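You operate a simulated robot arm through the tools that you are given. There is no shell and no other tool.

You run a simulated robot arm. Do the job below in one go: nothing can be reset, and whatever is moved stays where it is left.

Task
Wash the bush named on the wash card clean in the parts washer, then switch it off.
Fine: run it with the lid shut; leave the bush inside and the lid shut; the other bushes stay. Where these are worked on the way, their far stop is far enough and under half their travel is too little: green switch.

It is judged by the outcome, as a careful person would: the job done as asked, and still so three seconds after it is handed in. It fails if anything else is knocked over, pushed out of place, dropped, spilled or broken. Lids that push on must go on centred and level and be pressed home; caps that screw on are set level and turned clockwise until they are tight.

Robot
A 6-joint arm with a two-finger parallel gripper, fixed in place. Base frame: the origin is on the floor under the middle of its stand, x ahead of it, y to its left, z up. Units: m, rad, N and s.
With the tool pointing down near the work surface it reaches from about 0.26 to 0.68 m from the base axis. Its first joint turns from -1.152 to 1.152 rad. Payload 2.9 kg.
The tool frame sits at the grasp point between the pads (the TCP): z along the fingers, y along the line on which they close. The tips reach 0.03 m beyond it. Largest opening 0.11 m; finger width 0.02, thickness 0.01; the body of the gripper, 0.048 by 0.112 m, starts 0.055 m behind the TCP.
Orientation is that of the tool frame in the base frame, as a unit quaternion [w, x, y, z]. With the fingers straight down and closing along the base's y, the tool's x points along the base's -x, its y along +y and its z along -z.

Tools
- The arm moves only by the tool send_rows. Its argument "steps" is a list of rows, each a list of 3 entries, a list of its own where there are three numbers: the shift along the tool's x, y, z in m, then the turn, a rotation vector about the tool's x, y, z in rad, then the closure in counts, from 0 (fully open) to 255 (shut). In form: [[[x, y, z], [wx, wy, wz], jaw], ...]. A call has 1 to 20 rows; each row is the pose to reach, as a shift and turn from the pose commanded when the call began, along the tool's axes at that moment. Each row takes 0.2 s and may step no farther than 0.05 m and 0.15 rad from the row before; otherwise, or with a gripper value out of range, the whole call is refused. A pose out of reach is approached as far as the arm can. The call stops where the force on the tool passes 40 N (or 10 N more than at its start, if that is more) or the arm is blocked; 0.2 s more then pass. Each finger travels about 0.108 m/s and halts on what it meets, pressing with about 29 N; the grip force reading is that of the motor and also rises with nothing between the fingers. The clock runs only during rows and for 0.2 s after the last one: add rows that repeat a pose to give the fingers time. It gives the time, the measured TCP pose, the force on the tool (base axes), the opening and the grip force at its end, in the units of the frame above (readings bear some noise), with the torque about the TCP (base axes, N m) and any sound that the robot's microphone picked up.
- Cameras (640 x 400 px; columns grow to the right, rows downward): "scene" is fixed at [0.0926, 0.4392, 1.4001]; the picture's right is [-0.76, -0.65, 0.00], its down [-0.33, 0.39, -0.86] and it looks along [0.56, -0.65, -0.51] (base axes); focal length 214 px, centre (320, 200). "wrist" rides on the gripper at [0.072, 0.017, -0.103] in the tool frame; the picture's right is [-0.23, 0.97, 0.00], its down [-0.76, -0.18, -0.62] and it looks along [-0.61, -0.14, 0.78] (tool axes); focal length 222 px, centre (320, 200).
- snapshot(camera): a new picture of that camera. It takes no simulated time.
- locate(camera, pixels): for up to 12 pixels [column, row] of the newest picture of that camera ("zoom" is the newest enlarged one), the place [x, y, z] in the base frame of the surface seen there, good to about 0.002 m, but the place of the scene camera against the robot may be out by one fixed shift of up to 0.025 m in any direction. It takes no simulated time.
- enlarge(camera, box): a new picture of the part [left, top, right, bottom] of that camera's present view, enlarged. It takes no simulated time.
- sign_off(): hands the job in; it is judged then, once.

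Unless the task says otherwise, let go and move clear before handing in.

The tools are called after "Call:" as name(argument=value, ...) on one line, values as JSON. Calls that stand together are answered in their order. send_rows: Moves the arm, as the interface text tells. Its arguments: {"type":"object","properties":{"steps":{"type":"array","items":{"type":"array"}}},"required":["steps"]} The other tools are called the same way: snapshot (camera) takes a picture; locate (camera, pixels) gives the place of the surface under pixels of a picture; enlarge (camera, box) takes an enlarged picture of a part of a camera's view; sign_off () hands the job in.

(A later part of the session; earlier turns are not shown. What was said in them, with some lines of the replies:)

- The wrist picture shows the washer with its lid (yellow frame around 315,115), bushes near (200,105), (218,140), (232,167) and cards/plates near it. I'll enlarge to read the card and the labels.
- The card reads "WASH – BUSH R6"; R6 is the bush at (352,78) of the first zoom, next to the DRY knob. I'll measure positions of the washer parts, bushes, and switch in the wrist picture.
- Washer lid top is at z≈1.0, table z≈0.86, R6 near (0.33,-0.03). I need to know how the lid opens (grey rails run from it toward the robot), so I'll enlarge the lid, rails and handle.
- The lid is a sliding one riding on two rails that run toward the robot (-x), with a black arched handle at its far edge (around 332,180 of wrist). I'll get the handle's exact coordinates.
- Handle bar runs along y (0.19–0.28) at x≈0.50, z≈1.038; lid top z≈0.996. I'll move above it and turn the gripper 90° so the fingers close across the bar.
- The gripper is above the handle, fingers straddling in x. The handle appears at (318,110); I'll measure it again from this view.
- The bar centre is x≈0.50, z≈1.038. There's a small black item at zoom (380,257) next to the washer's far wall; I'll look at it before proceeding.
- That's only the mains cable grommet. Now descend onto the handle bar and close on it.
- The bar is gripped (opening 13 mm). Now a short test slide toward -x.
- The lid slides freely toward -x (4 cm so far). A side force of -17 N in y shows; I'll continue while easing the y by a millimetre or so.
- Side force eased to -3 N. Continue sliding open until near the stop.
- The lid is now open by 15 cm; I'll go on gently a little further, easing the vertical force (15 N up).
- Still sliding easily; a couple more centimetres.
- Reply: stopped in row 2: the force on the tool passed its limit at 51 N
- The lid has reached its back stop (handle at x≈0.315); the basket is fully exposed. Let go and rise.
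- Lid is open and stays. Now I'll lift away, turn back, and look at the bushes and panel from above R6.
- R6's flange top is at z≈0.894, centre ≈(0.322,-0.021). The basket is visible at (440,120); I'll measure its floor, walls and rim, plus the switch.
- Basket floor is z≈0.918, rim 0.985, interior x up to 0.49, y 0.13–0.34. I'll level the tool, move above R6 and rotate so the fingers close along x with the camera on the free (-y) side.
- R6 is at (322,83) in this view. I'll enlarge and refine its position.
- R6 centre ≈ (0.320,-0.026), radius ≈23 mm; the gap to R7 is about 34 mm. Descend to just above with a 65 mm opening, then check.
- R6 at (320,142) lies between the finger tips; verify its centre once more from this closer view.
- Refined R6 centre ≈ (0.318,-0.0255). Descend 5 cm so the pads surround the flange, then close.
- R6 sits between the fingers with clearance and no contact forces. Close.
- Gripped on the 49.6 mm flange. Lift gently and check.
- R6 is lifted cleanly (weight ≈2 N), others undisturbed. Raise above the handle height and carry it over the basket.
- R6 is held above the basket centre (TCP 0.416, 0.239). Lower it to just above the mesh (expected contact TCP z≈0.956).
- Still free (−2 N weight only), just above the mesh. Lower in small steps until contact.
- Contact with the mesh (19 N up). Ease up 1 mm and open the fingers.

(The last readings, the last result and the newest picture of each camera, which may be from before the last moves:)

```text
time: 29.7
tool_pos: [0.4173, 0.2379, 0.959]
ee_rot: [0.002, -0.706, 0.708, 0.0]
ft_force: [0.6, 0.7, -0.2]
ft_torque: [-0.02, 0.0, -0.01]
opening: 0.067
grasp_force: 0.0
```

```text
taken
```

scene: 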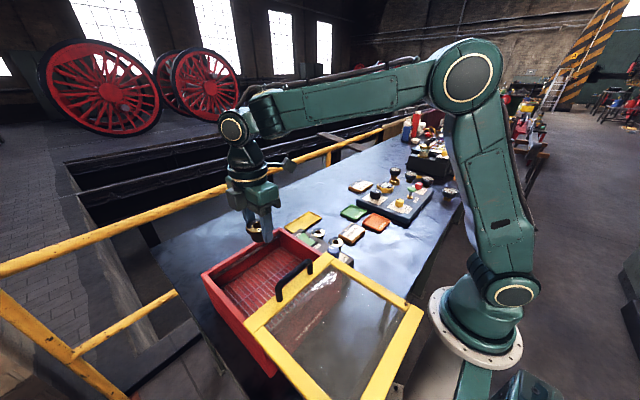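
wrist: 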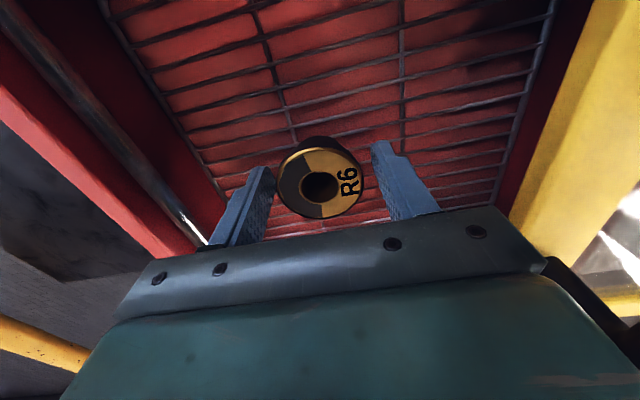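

Released; R6 stands upright on the mesh. Rise straight up and look.

Call:
send_rows(steps=[[[0, 0, -0.02], [0, 0, 0], 100], [[0, 0, -0.06], [0, 0, 0], 100], [[0, 0, -0.1], [0, 0, 0], 100], [[0, 0, -0.14], [0, 0, 0], 100], [[0, 0, -0.17], [0, 0, 0], 100], [[0, 0, -0.17], [0, 0, 0], 100]])

Call:
snapshot(camera="wrist")

Call:
snapshot(camera="scene")

Call:
enlarge(camera="scene", box=[190, 190, 390, 320])

```text
time: 31.1
tool_pos: [0.4175, 0.2387, 1.1312]
ee_rot: [0.001, -0.705, 0.709, -0.001]
ft_force: [-0.6, -0.2, -1.0]
ft_torque: [0.02, 0.0, -0.01]
opening: 0.0667
grasp_force: 0.1
```

```text
taken
```

wrist: 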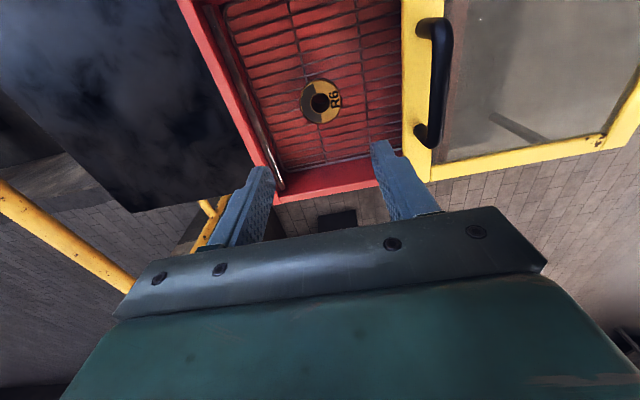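

```text
taken
```

scene: 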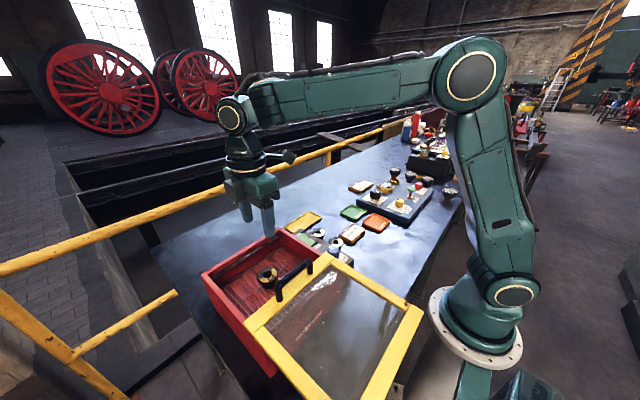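

```text
3.08 times, centred on (290, 255) of scene
```

zoom: 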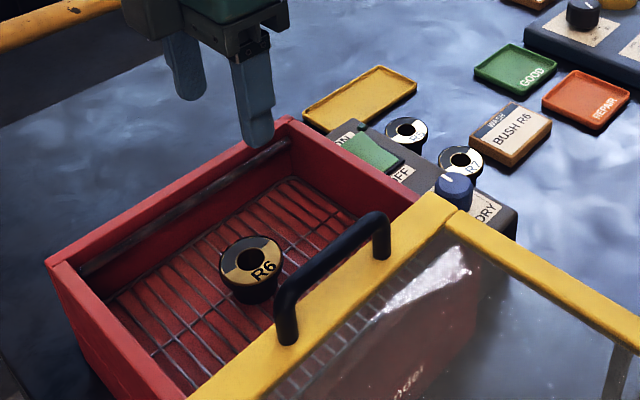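

R6 stands in the basket. Now measure the handle position from this view for closing the lid.

Call:
locate(camera="wrist", pixels=[[440, 35], [438, 60], [436, 80], [434, 100], [430, 125], [444, 60], [442, 80], [430, 145]])

```text
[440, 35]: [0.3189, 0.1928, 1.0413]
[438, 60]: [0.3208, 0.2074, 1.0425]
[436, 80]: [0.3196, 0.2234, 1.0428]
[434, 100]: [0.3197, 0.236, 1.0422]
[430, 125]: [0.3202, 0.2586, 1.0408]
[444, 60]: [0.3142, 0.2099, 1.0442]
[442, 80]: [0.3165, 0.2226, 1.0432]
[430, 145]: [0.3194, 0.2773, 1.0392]
```

Handle bar centre is x≈0.3145, z≈1.038. Move over it and down, then grip.

Call:
send_rows(steps=[[[0.001, 0.04, 0], [0, 0, 0], 110], [[0.0017, 0.08, 0], [0, 0, 0], 110], [[0.0017, 0.103, 0], [0, 0, 0], 110], [[0.0017, 0.103, 0.03], [0, 0, 0], 110], [[0.0017, 0.103, 0.06], [0, 0, 0], 110], [[0.0017, 0.103, 0.092], [0, 0, 0], 110], [[0.0017, 0.103, 0.092], [0, 0, 0], 110]])

Call:
snapshot(camera="wrist")

```text
time: 32.7
tool_pos: [0.3128, 0.2372, 1.0375]
ee_rot: [0.001, -0.706, 0.709, 0.0]
ft_force: [-0.3, -0.8, 0.8]
ft_torque: [0.0, -0.01, -0.02]
opening: 0.0625
grasp_force: 0.0
```

```text
taken
```

wrist: 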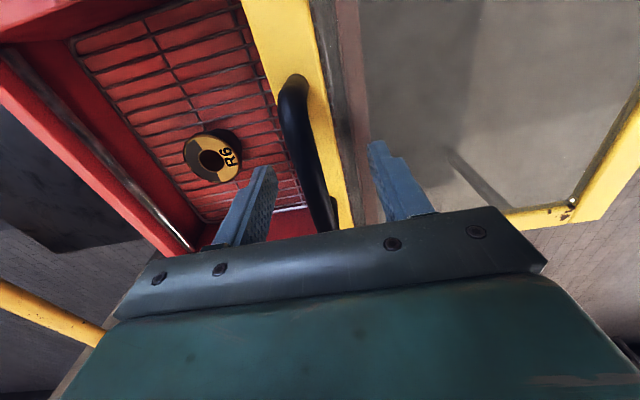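

Fingers straddle the bar. Close on it.

Call:
send_rows(steps=[[[0, 0, 0], [0, 0, 0], 150], [[0, 0, 0], [0, 0, 0], 190], [[0, 0, 0], [0, 0, 0], 225], [[0, 0, 0], [0, 0, 0], 255], [[0, 0, 0], [0, 0, 0], 255], [[0, 0, 0], [0, 0, 0], 255]])

Call:
send_rows(steps=[[[0, -0.01, 0], [0, 0, 0], 255], [[0, -0.02, 0], [0, 0, 0], 255], [[0, -0.035, 0], [0, 0, 0], 255]])

```text
time: 34.1
tool_pos: [0.3152, 0.2368, 1.037]
ee_rot: [0.003, -0.704, 0.71, -0.002]
ft_force: [31.4, -2.9, -5.9]
ft_torque: [-0.49, -0.05, 0.29]
opening: 0.0137
grasp_force: 45.0
```

```text
time: 34.9
tool_pos: [0.3477, 0.2376, 1.0382]
ee_rot: [0.001, -0.706, 0.708, 0.0]
ft_force: [-1.4, -6.3, 13.6]
ft_torque: [-0.69, 0.06, 0.14]
opening: 0.0133
grasp_force: 44.7
```

Lid moves with low forces. Continue sliding it closed (+x).

Call:
send_rows(steps=[[[0.0003, -0.015, -0.0007], [0, 0, 0], 255], [[0.0003, -0.03, -0.0007], [0, 0, 0], 255], [[0.0003, -0.045, -0.0007], [0, 0, 0], 255], [[0.0003, -0.06, -0.0007], [0, 0, 0], 255], [[0.0003, -0.075, -0.0007], [0, 0, 0], 255]])

Call:
snapshot(camera="scene")

```text
time: 36.1
tool_pos: [0.4241, 0.2366, 1.0383]
ee_rot: [-0.001, -0.706, 0.708, 0.0]
ft_force: [-1.6, -8.4, -9.6]
ft_torque: [1.07, -0.05, 0.2]
opening: 0.0137
grasp_force: 44.7
```

```text
taken
```

scene: 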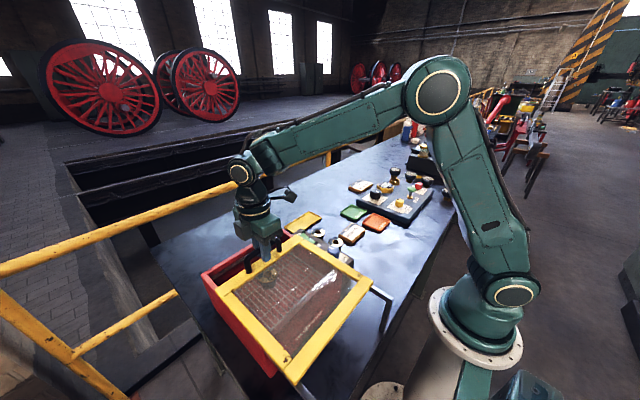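

The lid passes over the bush without trouble. Continue toward the closed position (handle x≈0.50).

Call:
send_rows(steps=[[[0.0005, -0.015, 0.0004], [0, 0, 0], 255], [[0.0005, -0.03, 0.0004], [0, 0, 0], 255], [[0.0005, -0.045, 0.0004], [0, 0, 0], 255], [[0.0005, -0.06, 0.0004], [0, 0, 0], 255], [[0.0005, -0.068, 0.0004], [0, 0, 0], 255]])

```text
time: 37.3
tool_pos: [0.4911, 0.2381, 1.0377]
ee_rot: [0.001, -0.706, 0.708, -0.001]
ft_force: [-0.8, 3.5, -7.4]
ft_torque: [-0.54, 0.0, 0.09]
opening: 0.0133
grasp_force: 44.6
```

Call:
send_rows(steps=[[[0, -0.004, 0], [0, 0, 0], 255], [[0, -0.008, 0], [0, 0, 0], 255], [[0, -0.011, 0], [0, 0, 0], 255], [[0, -0.013, 0], [0, 0, 0], 255]])

Call:
snapshot(camera="scene")

Call:
snapshot(camera="wrist")

```text
time: 38.3
tool_pos: [0.5017, 0.2369, 1.0378]
ee_rot: [0.003, 0.707, -0.707, -0.001]
ft_force: [-33.3, 3.4, 0.4]
ft_torque: [0.29, 0.07, -0.03]
opening: 0.0133
grasp_force: 45.1
```

```text
taken
```

scene: 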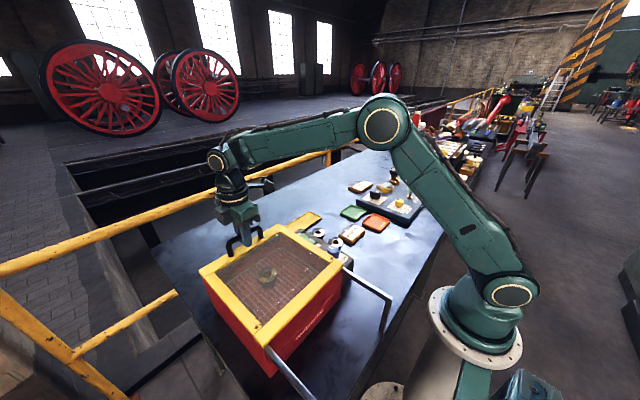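

```text
taken
```

wrist: 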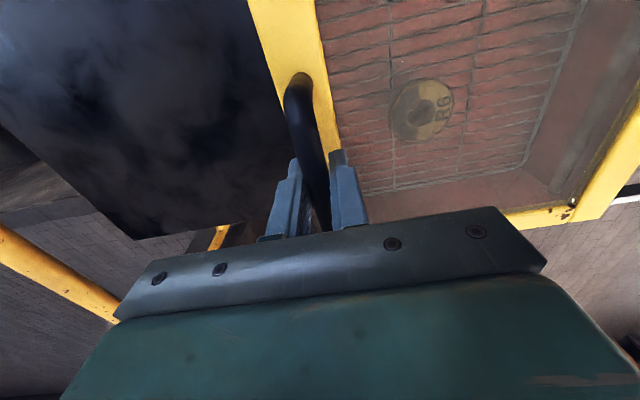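

The lid hits its front stop (-33 N at handle x≈0.502): shut, with R6 visible through the glass at (420,108). Release and rise.

Call:
send_rows(steps=[[[0, 0.001, 0], [0, 0, 0], 220], [[0, 0.001, 0], [0, 0, 0], 160], [[0, 0.001, 0], [0, 0, 0], 120], [[0, 0.001, 0], [0, 0, 0], 110], [[0, 0.001, -0.03], [0, 0, 0], 110], [[0, 0.001, -0.07], [0, 0, 0], 110], [[0, 0.001, -0.11], [0, 0, 0], 110], [[0, 0.001, -0.15], [0, 0, 0], 110], [[0, 0.001, -0.15], [0, 0, 0], 110]])

Call:
snapshot(camera="scene")

Call:
enlarge(camera="scene", box=[190, 190, 390, 360])

Call:
enlarge(camera="scene", box=[300, 220, 370, 280])

```text
time: 40.3
tool_pos: [0.5042, 0.2361, 1.1891]
ee_rot: [0.001, -0.706, 0.708, -0.001]
ft_force: [0.6, -0.2, -0.8]
ft_torque: [0.02, -0.02, 0.01]
opening: 0.0625
grasp_force: 0.0
```

```text
taken
```

scene: 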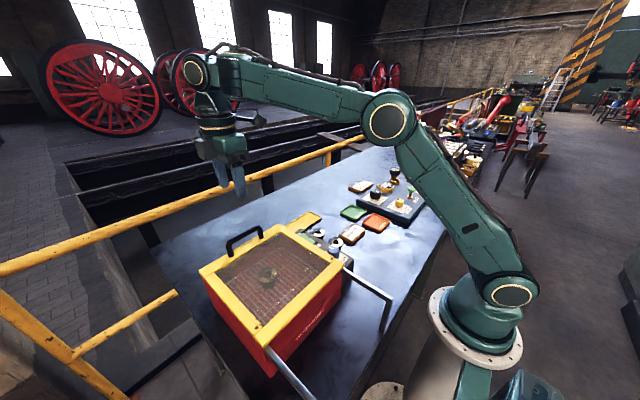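

```text
2.35 times, centred on (290, 275) of scene
```

zoom: 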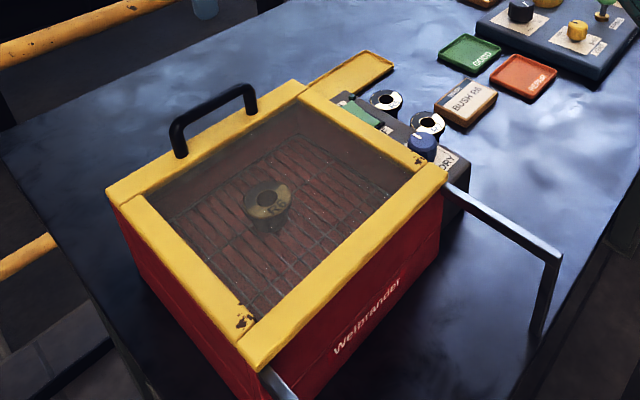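

```text
6.67 times, centred on (335, 250) of scene
```

zoom: 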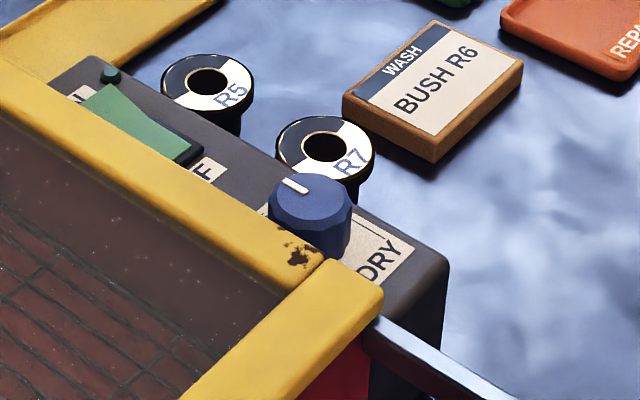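

Lid is shut with R6 inside. Next I'll move over the panel with closed fingers and inspect the rocker switch (ON end at +x seems raised = currently OFF).

Call:
send_rows(steps=[[[0.04, 0.01, 0.0], [0, 0, 0], 150], [[0.08, 0.02, 0.0], [0, 0, 0], 190], [[0.12, 0.03, 0.01], [0, 0, 0], 220], [[0.16, 0.04, 0.02], [0, 0, 0], 255], [[0.2, 0.05, 0.03], [0, 0, 0], 255], [[0.206, 0.054, 0.039], [0, 0, 0], 255], [[0.206, 0.054, 0.039], [0, 0, 0], 255], [[0.206, 0.054, 0.039], [0, 0, 0], 255]])

Call:
snapshot(camera="wrist")

```text
time: 42.1
tool_pos: [0.4464, 0.0317, 1.1486]
ee_rot: [0.001, -0.706, 0.708, 0.0]
ft_force: [-0.3, 0.3, -0.4]
ft_torque: [0.03, 0.01, -0.01]
opening: 0.0
grasp_force: 29.1
```

```text
taken
```

wrist: 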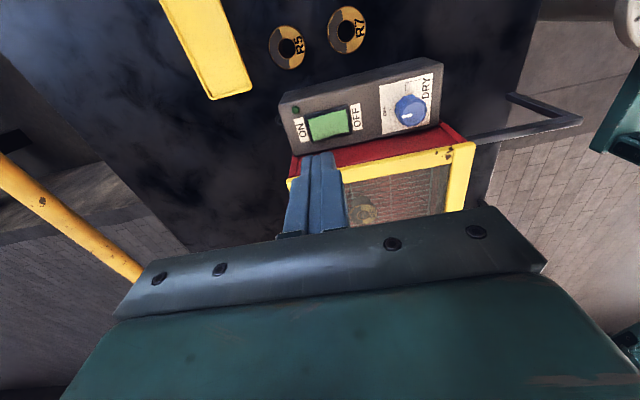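

Call:
enlarge(camera="wrist", box=[280, 80, 380, 160])

Call:
locate(camera="wrist", pixels=[[312, 128], [318, 126], [325, 123], [332, 122], [340, 120], [347, 119], [311, 119], [315, 138], [345, 110], [350, 128], [295, 111], [302, 127]])

```text
5.00 times, centred on (330, 120) of wrist
```

zoom: 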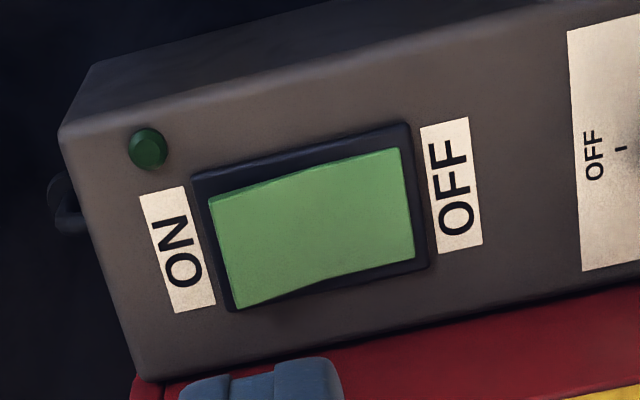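

```text
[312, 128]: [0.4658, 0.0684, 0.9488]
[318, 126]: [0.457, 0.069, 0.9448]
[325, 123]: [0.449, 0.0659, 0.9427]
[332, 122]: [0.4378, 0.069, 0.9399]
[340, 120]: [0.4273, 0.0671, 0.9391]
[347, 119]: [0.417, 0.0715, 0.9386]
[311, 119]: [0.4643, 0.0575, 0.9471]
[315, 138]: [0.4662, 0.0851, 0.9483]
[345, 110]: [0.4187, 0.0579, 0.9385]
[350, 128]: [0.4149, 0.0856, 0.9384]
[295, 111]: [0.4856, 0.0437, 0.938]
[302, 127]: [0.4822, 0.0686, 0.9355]
```

The rocker spans x 0.417–0.467, y 0.057–0.086; its ON end (zoom 222,255) is raised to z≈0.9485, so it's OFF, lamp dark. Move the closed fingertips to just above the ON end.

Call:
send_rows(steps=[[[-0.02, -0.006, 0.02], [0, 0, 0], 255], [[-0.0388, -0.0126, 0.04], [0, 0, 0], 255], [[-0.0388, -0.0126, 0.08], [0, 0, 0], 255], [[-0.0388, -0.0126, 0.12], [0, 0, 0], 255], [[-0.0388, -0.0126, 0.15], [0, 0, 0], 255], [[-0.0388, -0.0126, 0.162], [0, 0, 0], 255], [[-0.0388, -0.0126, 0.162], [0, 0, 0], 255]])

Call:
snapshot(camera="wrist")

Call:
enlarge(camera="scene", box=[280, 190, 370, 280])

```text
time: 43.7
tool_pos: [0.4613, 0.0703, 0.9877]
ee_rot: [0.001, -0.706, 0.708, 0.0]
ft_force: [0.5, 0.3, -0.5]
ft_torque: [-0.04, 0.0, 0.01]
opening: 0.0001
grasp_force: 29.4
```

```text
taken
```

wrist: 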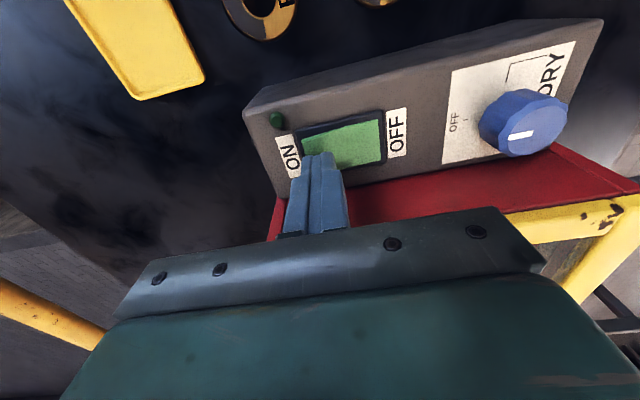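

```text
4.44 times, centred on (325, 235) of scene
```

zoom: 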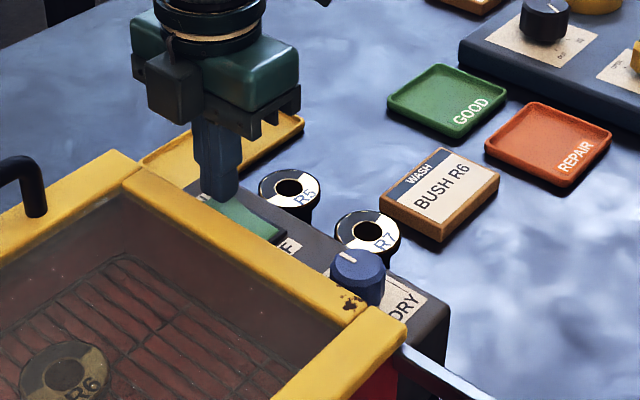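

Tips are right above the rocker's ON half. Press down in small steps.

Call:
send_rows(steps=[[[0, 0.001, 0.004], [0, 0, 0], 255], [[0, 0.001, 0.008], [0, 0, 0], 255], [[0, 0.001, 0.011], [0, 0, 0], 255], [[0, 0.001, 0.014], [0, 0, 0], 255], [[0, 0.001, 0.016], [0, 0, 0], 255]])

```text
time: 45.0
tool_pos: [0.4607, 0.0701, 0.9757]
ee_rot: [0.001, -0.706, 0.708, -0.002]
ft_force: [-4.0, -1.1, 7.1]
ft_torque: [-0.01, 0.19, 0.01]
opening: 0.0
grasp_force: 28.8
stopped in row 5: the force on the tool passed its limit at 42 N (the readings are from after the stop); the commanded pose is now the measured one
```

The force peaked at 42 N at tip height ≈0.946. Look at the rocker and lamp now.

Call:
snapshot(camera="wrist")

Call:
enlarge(camera="wrist", box=[240, 90, 420, 220])

Call:
enlarge(camera="scene", box=[280, 210, 360, 270])

```text
taken
```

wrist: 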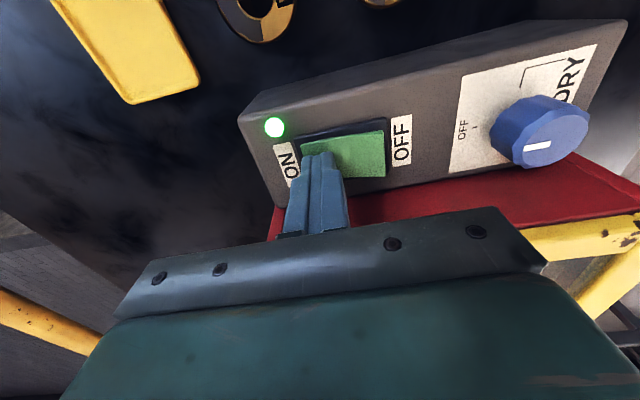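

```text
3.08 times, centred on (330, 155) of wrist
```

zoom: 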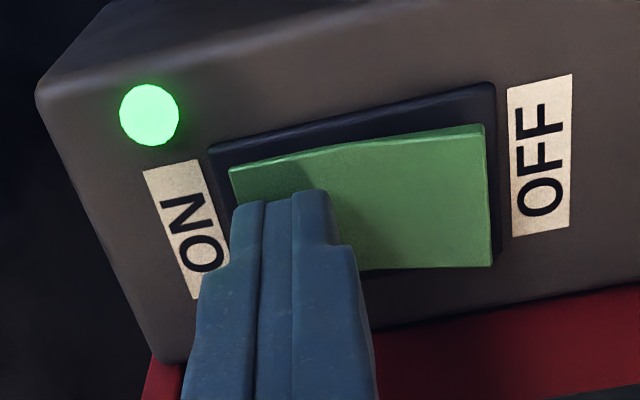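

```text
6.67 times, centred on (320, 240) of scene
```

zoom: 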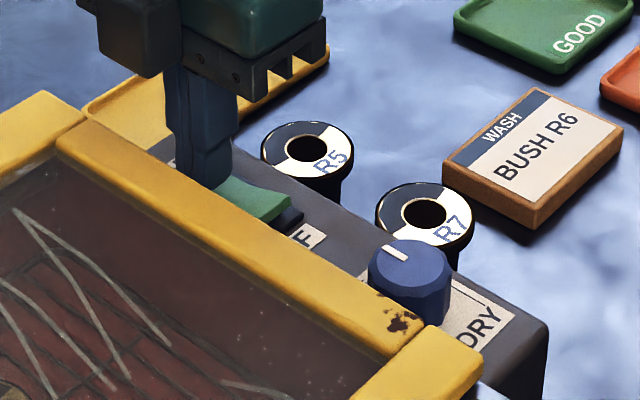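

The lamp at (274,127) is lit green and spray streaks show under the glass: the washer is running. Lift slightly and wait while watching.

Call:
send_rows(steps=[[[0, 0, -0.02], [0, 0, 0], 255], [[0, 0, -0.06], [0, 0, 0], 255], [[0, 0, -0.1], [0, 0, 0], 255], [[0, 0, -0.1], [0, 0, 0], 255], [[0, 0, -0.1], [0, 0, 0], 255], [[0, 0, -0.1], [0, 0, 0], 255], [[0, 0, -0.1], [0, 0, 0], 255], [[0, 0, -0.1], [0, 0, 0], 255], [[0, 0, -0.1], [0, 0, 0], 255], [[0, 0, -0.1], [0, 0, 0], 255]])

Call:
snapshot(camera="wrist")

Call:
snapshot(camera="scene")

Call:
enlarge(camera="scene", box=[200, 210, 370, 330])

```text
time: 47.2
tool_pos: [0.4613, 0.0694, 1.0747]
ee_rot: [0.002, -0.706, 0.708, -0.002]
ft_force: [-0.4, -0.3, 0.3]
ft_torque: [0.02, 0.0, -0.01]
opening: 0.0
grasp_force: 29.1
```

```text
taken
```

wrist: 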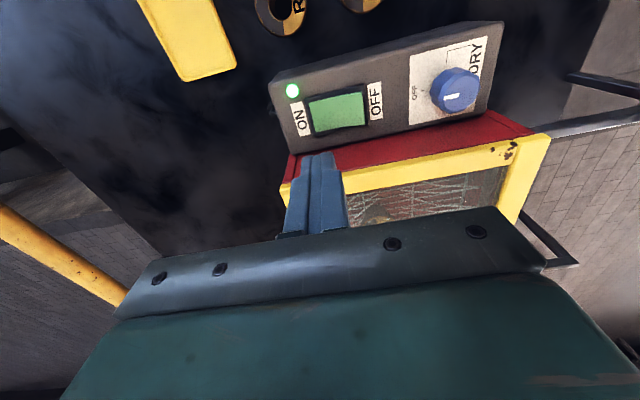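

```text
taken
```

scene: 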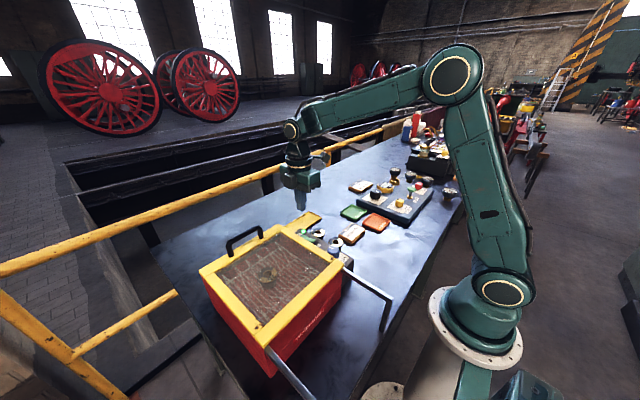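

```text
3.33 times, centred on (285, 270) of scene
```

zoom: 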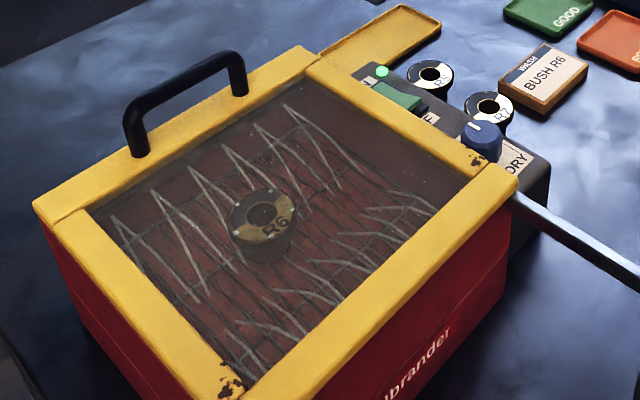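

It's spraying; R6's half is still grimy (dark half at zoom 245,215). Wait several seconds and re-check.

Call:
send_rows(steps=[[[0, 0, 0], [0, 0, 0], 255], [[0, 0, 0], [0, 0, 0], 255], [[0, 0, 0], [0, 0, 0], 255], [[0, 0, 0], [0, 0, 0], 255], [[0, 0, 0], [0, 0, 0], 255], [[0, 0, 0], [0, 0, 0], 255], [[0, 0, 0], [0, 0, 0], 255], [[0, 0, 0], [0, 0, 0], 255], [[0, 0, 0], [0, 0, 0], 255], [[0, 0, 0], [0, 0, 0], 255], [[0, 0, 0], [0, 0, 0], 255], [[0, 0, 0], [0, 0, 0], 255], [[0, 0, 0], [0, 0, 0], 255], [[0, 0, 0], [0, 0, 0], 255], [[0, 0, 0], [0, 0, 0], 255], [[0, 0, 0], [0, 0, 0], 255], [[0, 0, 0], [0, 0, 0], 255], [[0, 0, 0], [0, 0, 0], 255], [[0, 0, 0], [0, 0, 0], 255], [[0, 0, 0], [0, 0, 0], 255]])

Call:
enlarge(camera="scene", box=[200, 210, 370, 330])

Call:
enlarge(camera="scene", box=[240, 245, 300, 290])

```text
time: 51.4
tool_pos: [0.4617, 0.0699, 1.0759]
ee_rot: [0.001, -0.706, 0.709, -0.002]
ft_force: [0.2, -0.9, 0.7]
ft_torque: [-0.03, 0.02, -0.01]
opening: 0.0
grasp_force: 28.8
```

```text
3.33 times, centred on (285, 270) of scene
```

zoom: 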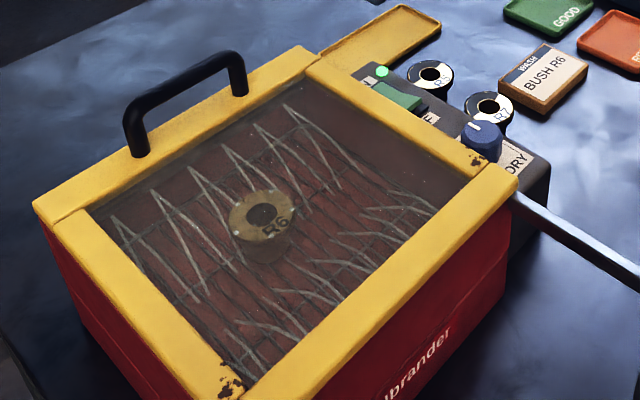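

```text
8.89 times, centred on (270, 268) of scene
```

zoom: 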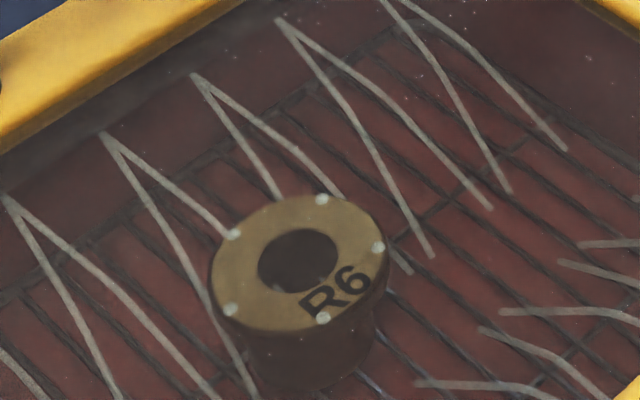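

The dark grime on R6 is gone (uniformly brass, with water drops at its rim). I'll run a little longer to be sure and compare.

Call:
send_rows(steps=[[[0, 0, 0], [0, 0, 0], 255], [[0, 0, 0], [0, 0, 0], 255], [[0, 0, 0], [0, 0, 0], 255], [[0, 0, 0], [0, 0, 0], 255], [[0, 0, 0], [0, 0, 0], 255], [[0, 0, 0], [0, 0, 0], 255], [[0, 0, 0], [0, 0, 0], 255], [[0, 0, 0], [0, 0, 0], 255], [[0, 0, 0], [0, 0, 0], 255], [[0, 0, 0], [0, 0, 0], 255], [[0, 0, 0], [0, 0, 0], 255], [[0, 0, 0], [0, 0, 0], 255], [[0, 0, 0], [0, 0, 0], 255], [[0, 0, 0], [0, 0, 0], 255], [[0, 0, 0], [0, 0, 0], 255]])

Call:
enlarge(camera="scene", box=[240, 245, 300, 290])

Call:
snapshot(camera="wrist")

Call:
enlarge(camera="wrist", box=[270, 70, 390, 150])

```text
time: 54.6
tool_pos: [0.462, 0.0688, 1.0746]
ee_rot: [0.002, -0.705, 0.709, -0.002]
ft_force: [-0.7, -0.5, -0.5]
ft_torque: [0.01, 0.02, -0.03]
opening: 0.0
grasp_force: 29.0
```

```text
8.89 times, centred on (270, 268) of scene
```

zoom: 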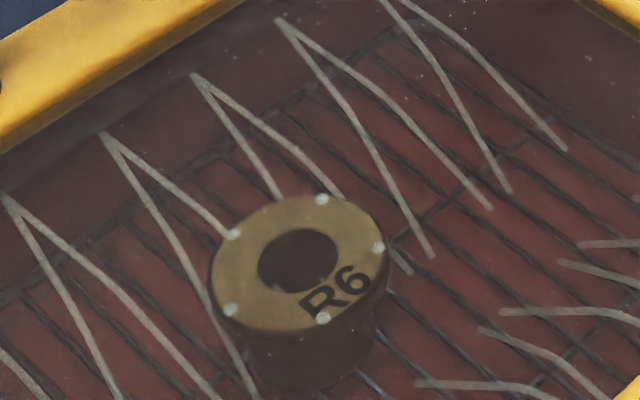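

```text
taken
```

wrist: 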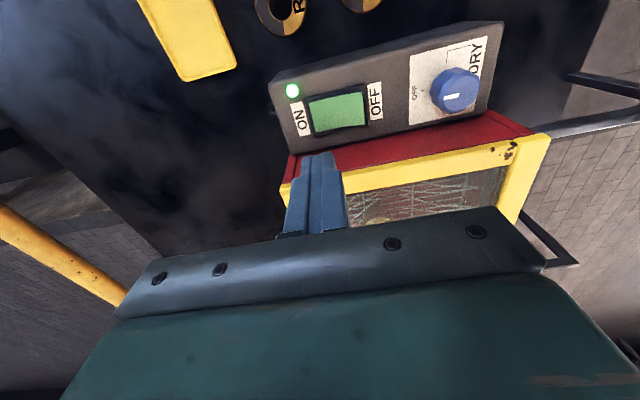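

```text
5.00 times, centred on (330, 110) of wrist
```

zoom: 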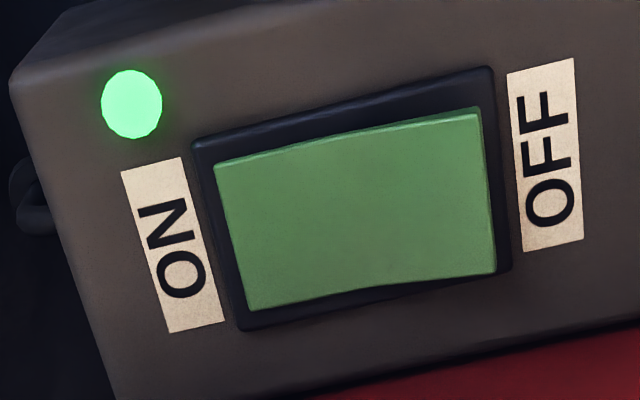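

R6 is unchanged (clean), lamp still lit, OFF end of the rocker now raised. Measure the OFF end then press it.

Call:
locate(camera="wrist", pixels=[[362, 107], [358, 108], [350, 110], [342, 112], [330, 114], [318, 117], [361, 95], [364, 121], [376, 100]])

```text
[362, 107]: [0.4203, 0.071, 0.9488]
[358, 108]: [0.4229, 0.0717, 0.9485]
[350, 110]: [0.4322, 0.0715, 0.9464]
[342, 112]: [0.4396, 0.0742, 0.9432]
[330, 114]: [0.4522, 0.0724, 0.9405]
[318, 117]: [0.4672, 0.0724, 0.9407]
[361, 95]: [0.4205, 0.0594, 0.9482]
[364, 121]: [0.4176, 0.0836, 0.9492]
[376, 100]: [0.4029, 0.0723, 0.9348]
```

OFF end is raised to z≈0.949 at x≈0.418. Move the fingertips above it (x≈0.4245, y≈0.0705).

Call:
send_rows(steps=[[[-0.001, 0.02, 0], [0, 0, 0], 255], [[-0.001, 0.037, 0], [0, 0, 0], 255], [[-0.001, 0.037, 0.04], [0, 0, 0], 255], [[-0.001, 0.037, 0.075], [0, 0, 0], 255], [[-0.001, 0.037, 0.087], [0, 0, 0], 255], [[-0.001, 0.037, 0.087], [0, 0, 0], 255]])

Call:
snapshot(camera="wrist")

```text
time: 56.0
tool_pos: [0.424, 0.0706, 0.9872]
ee_rot: [0.002, -0.706, 0.708, -0.002]
ft_force: [0.1, -0.4, 0.4]
ft_torque: [-0.02, 0.01, 0.0]
opening: 0.0
grasp_force: 28.5
```

```text
taken
```

wrist: 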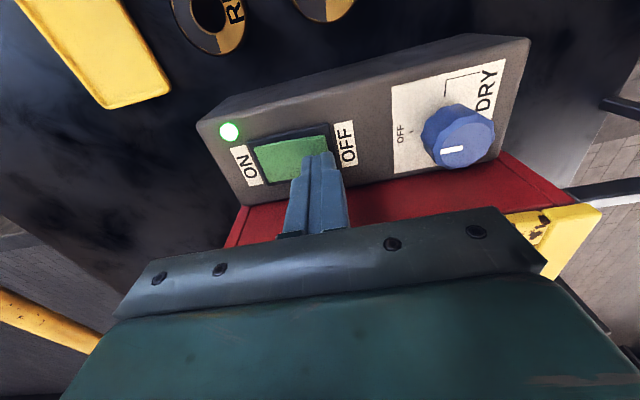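

Tips sit above the rocker's OFF half, lamp still lit. Press down in small steps.

Call:
send_rows(steps=[[[0, 0, 0.004], [0, 0, 0], 255], [[0, 0, 0.008], [0, 0, 0], 255], [[0, 0, 0.011], [0, 0, 0], 255], [[0, 0, 0.0135], [0, 0, 0], 255], [[0, 0, 0.0155], [0, 0, 0], 255]])

Call:
snapshot(camera="wrist")

Call:
enlarge(camera="wrist", box=[200, 90, 380, 220])

```text
time: 57.2
tool_pos: [0.4265, 0.0715, 0.974]
ee_rot: [0.004, -0.706, 0.708, -0.003]
ft_force: [-9.4, -2.9, 30.7]
ft_torque: [-0.09, 0.0, -0.02]
opening: 0.0
grasp_force: 29.2
```

```text
taken
```

wrist: 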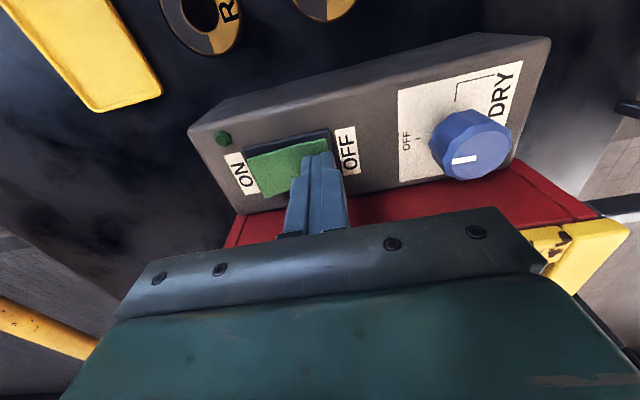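

```text
3.08 times, centred on (290, 155) of wrist
```

zoom: 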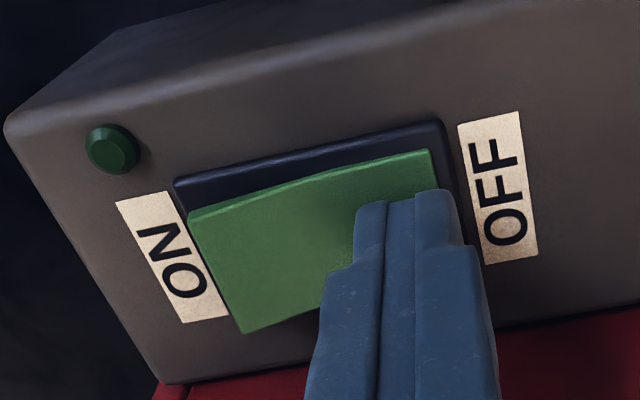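

The lamp is out and the ON end has popped up: switched off. Lift away and do a final check.

Call:
send_rows(steps=[[[0, 0, -0.02], [0, 0, 0], 255], [[0, 0, -0.06], [0, 0, 0], 255], [[0, 0, -0.1], [0, 0, 0], 255], [[0, 0, -0.14], [0, 0, 0], 255], [[0.02, 0, -0.17], [0, 0, 0], 255], [[0.04, 0, -0.19], [0, 0, 0], 255], [[0.04, 0, -0.19], [0, 0, 0], 255], [[0.04, 0, -0.19], [0, 0, 0], 255]])

Call:
snapshot(camera="wrist")

Call:
snapshot(camera="scene")

Call:
enlarge(camera="scene", box=[200, 210, 390, 340])

Call:
enlarge(camera="wrist", box=[240, 20, 460, 180])

```text
time: 59.0
tool_pos: [0.4233, 0.0333, 1.1621]
ee_rot: [0.002, -0.706, 0.708, -0.002]
ft_force: [0.5, 0.1, 0.3]
ft_torque: [-0.01, 0.04, -0.02]
opening: 0.0
grasp_force: 28.8
```

```text
taken
```

wrist: 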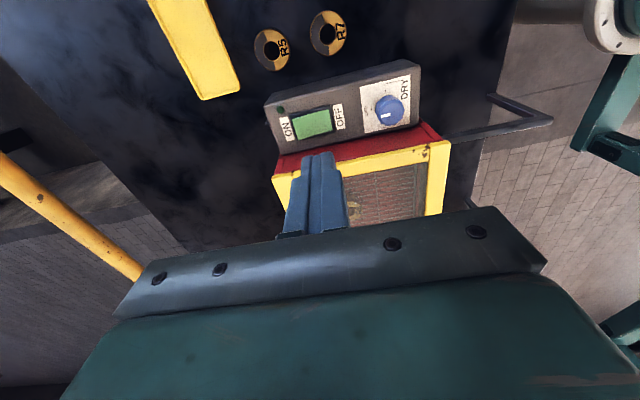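

```text
taken
```

scene: 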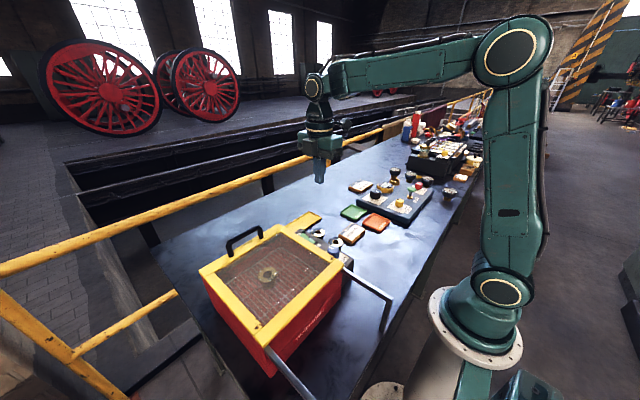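

```text
3.08 times, centred on (295, 275) of scene
```

zoom: 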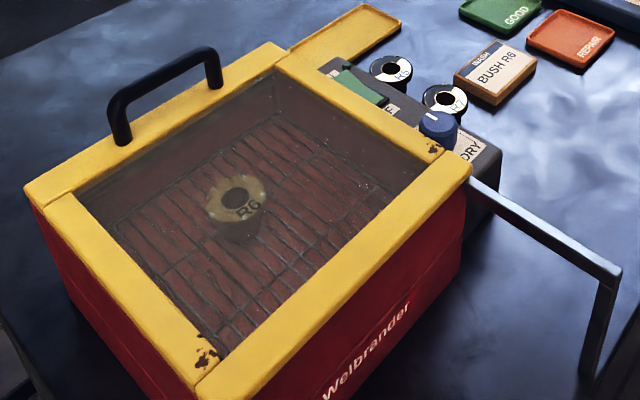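

```text
2.50 times, centred on (350, 100) of wrist
```

zoom: 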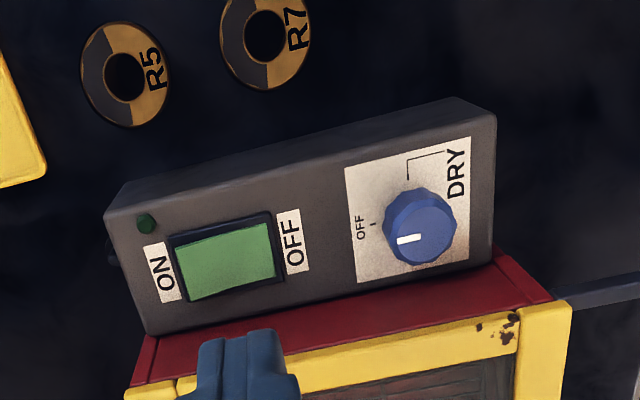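

Lamp dark, rocker OFF, spray stopped, R6 clean inside, R5/R7 in place. One last check that the lid is at its original closed position by locating the handle as at the start.

Call:
locate(camera="scene", pixels=[[232, 240], [245, 234], [258, 228], [205, 272], [258, 340], [267, 276]])

```text
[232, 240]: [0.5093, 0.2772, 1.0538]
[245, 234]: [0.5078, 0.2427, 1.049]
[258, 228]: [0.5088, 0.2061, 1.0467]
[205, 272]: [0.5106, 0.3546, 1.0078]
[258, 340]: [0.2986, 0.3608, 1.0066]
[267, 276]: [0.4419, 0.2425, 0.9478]
```

The handle and lid corners match the starting closed position within about 2 mm, R6 is clean inside, the washer is off and the arm is clear. Handing in.

Call:
sign_off()

```text
The job is handed in.
```

Bush R6, the one named on the wash card, is washed clean and still inside the parts washer. The lid is shut and the washer is switched off.

- **Wash:** I slid the lid open, set R6 upright in the basket and shut the lid before switching on. It ran for about 12 seconds, until the grime on R6 was gone.
- **Off:** The rocker is back at OFF, its lamp is dark and the spray has stopped.
- **Left alone:** R5 and R7 are where they were, and I did not touch the DRY knob, so R6 is still wet.

The lid is back at its starting closed position to within about 2 mm. The arm was clear of everything when I handed in.
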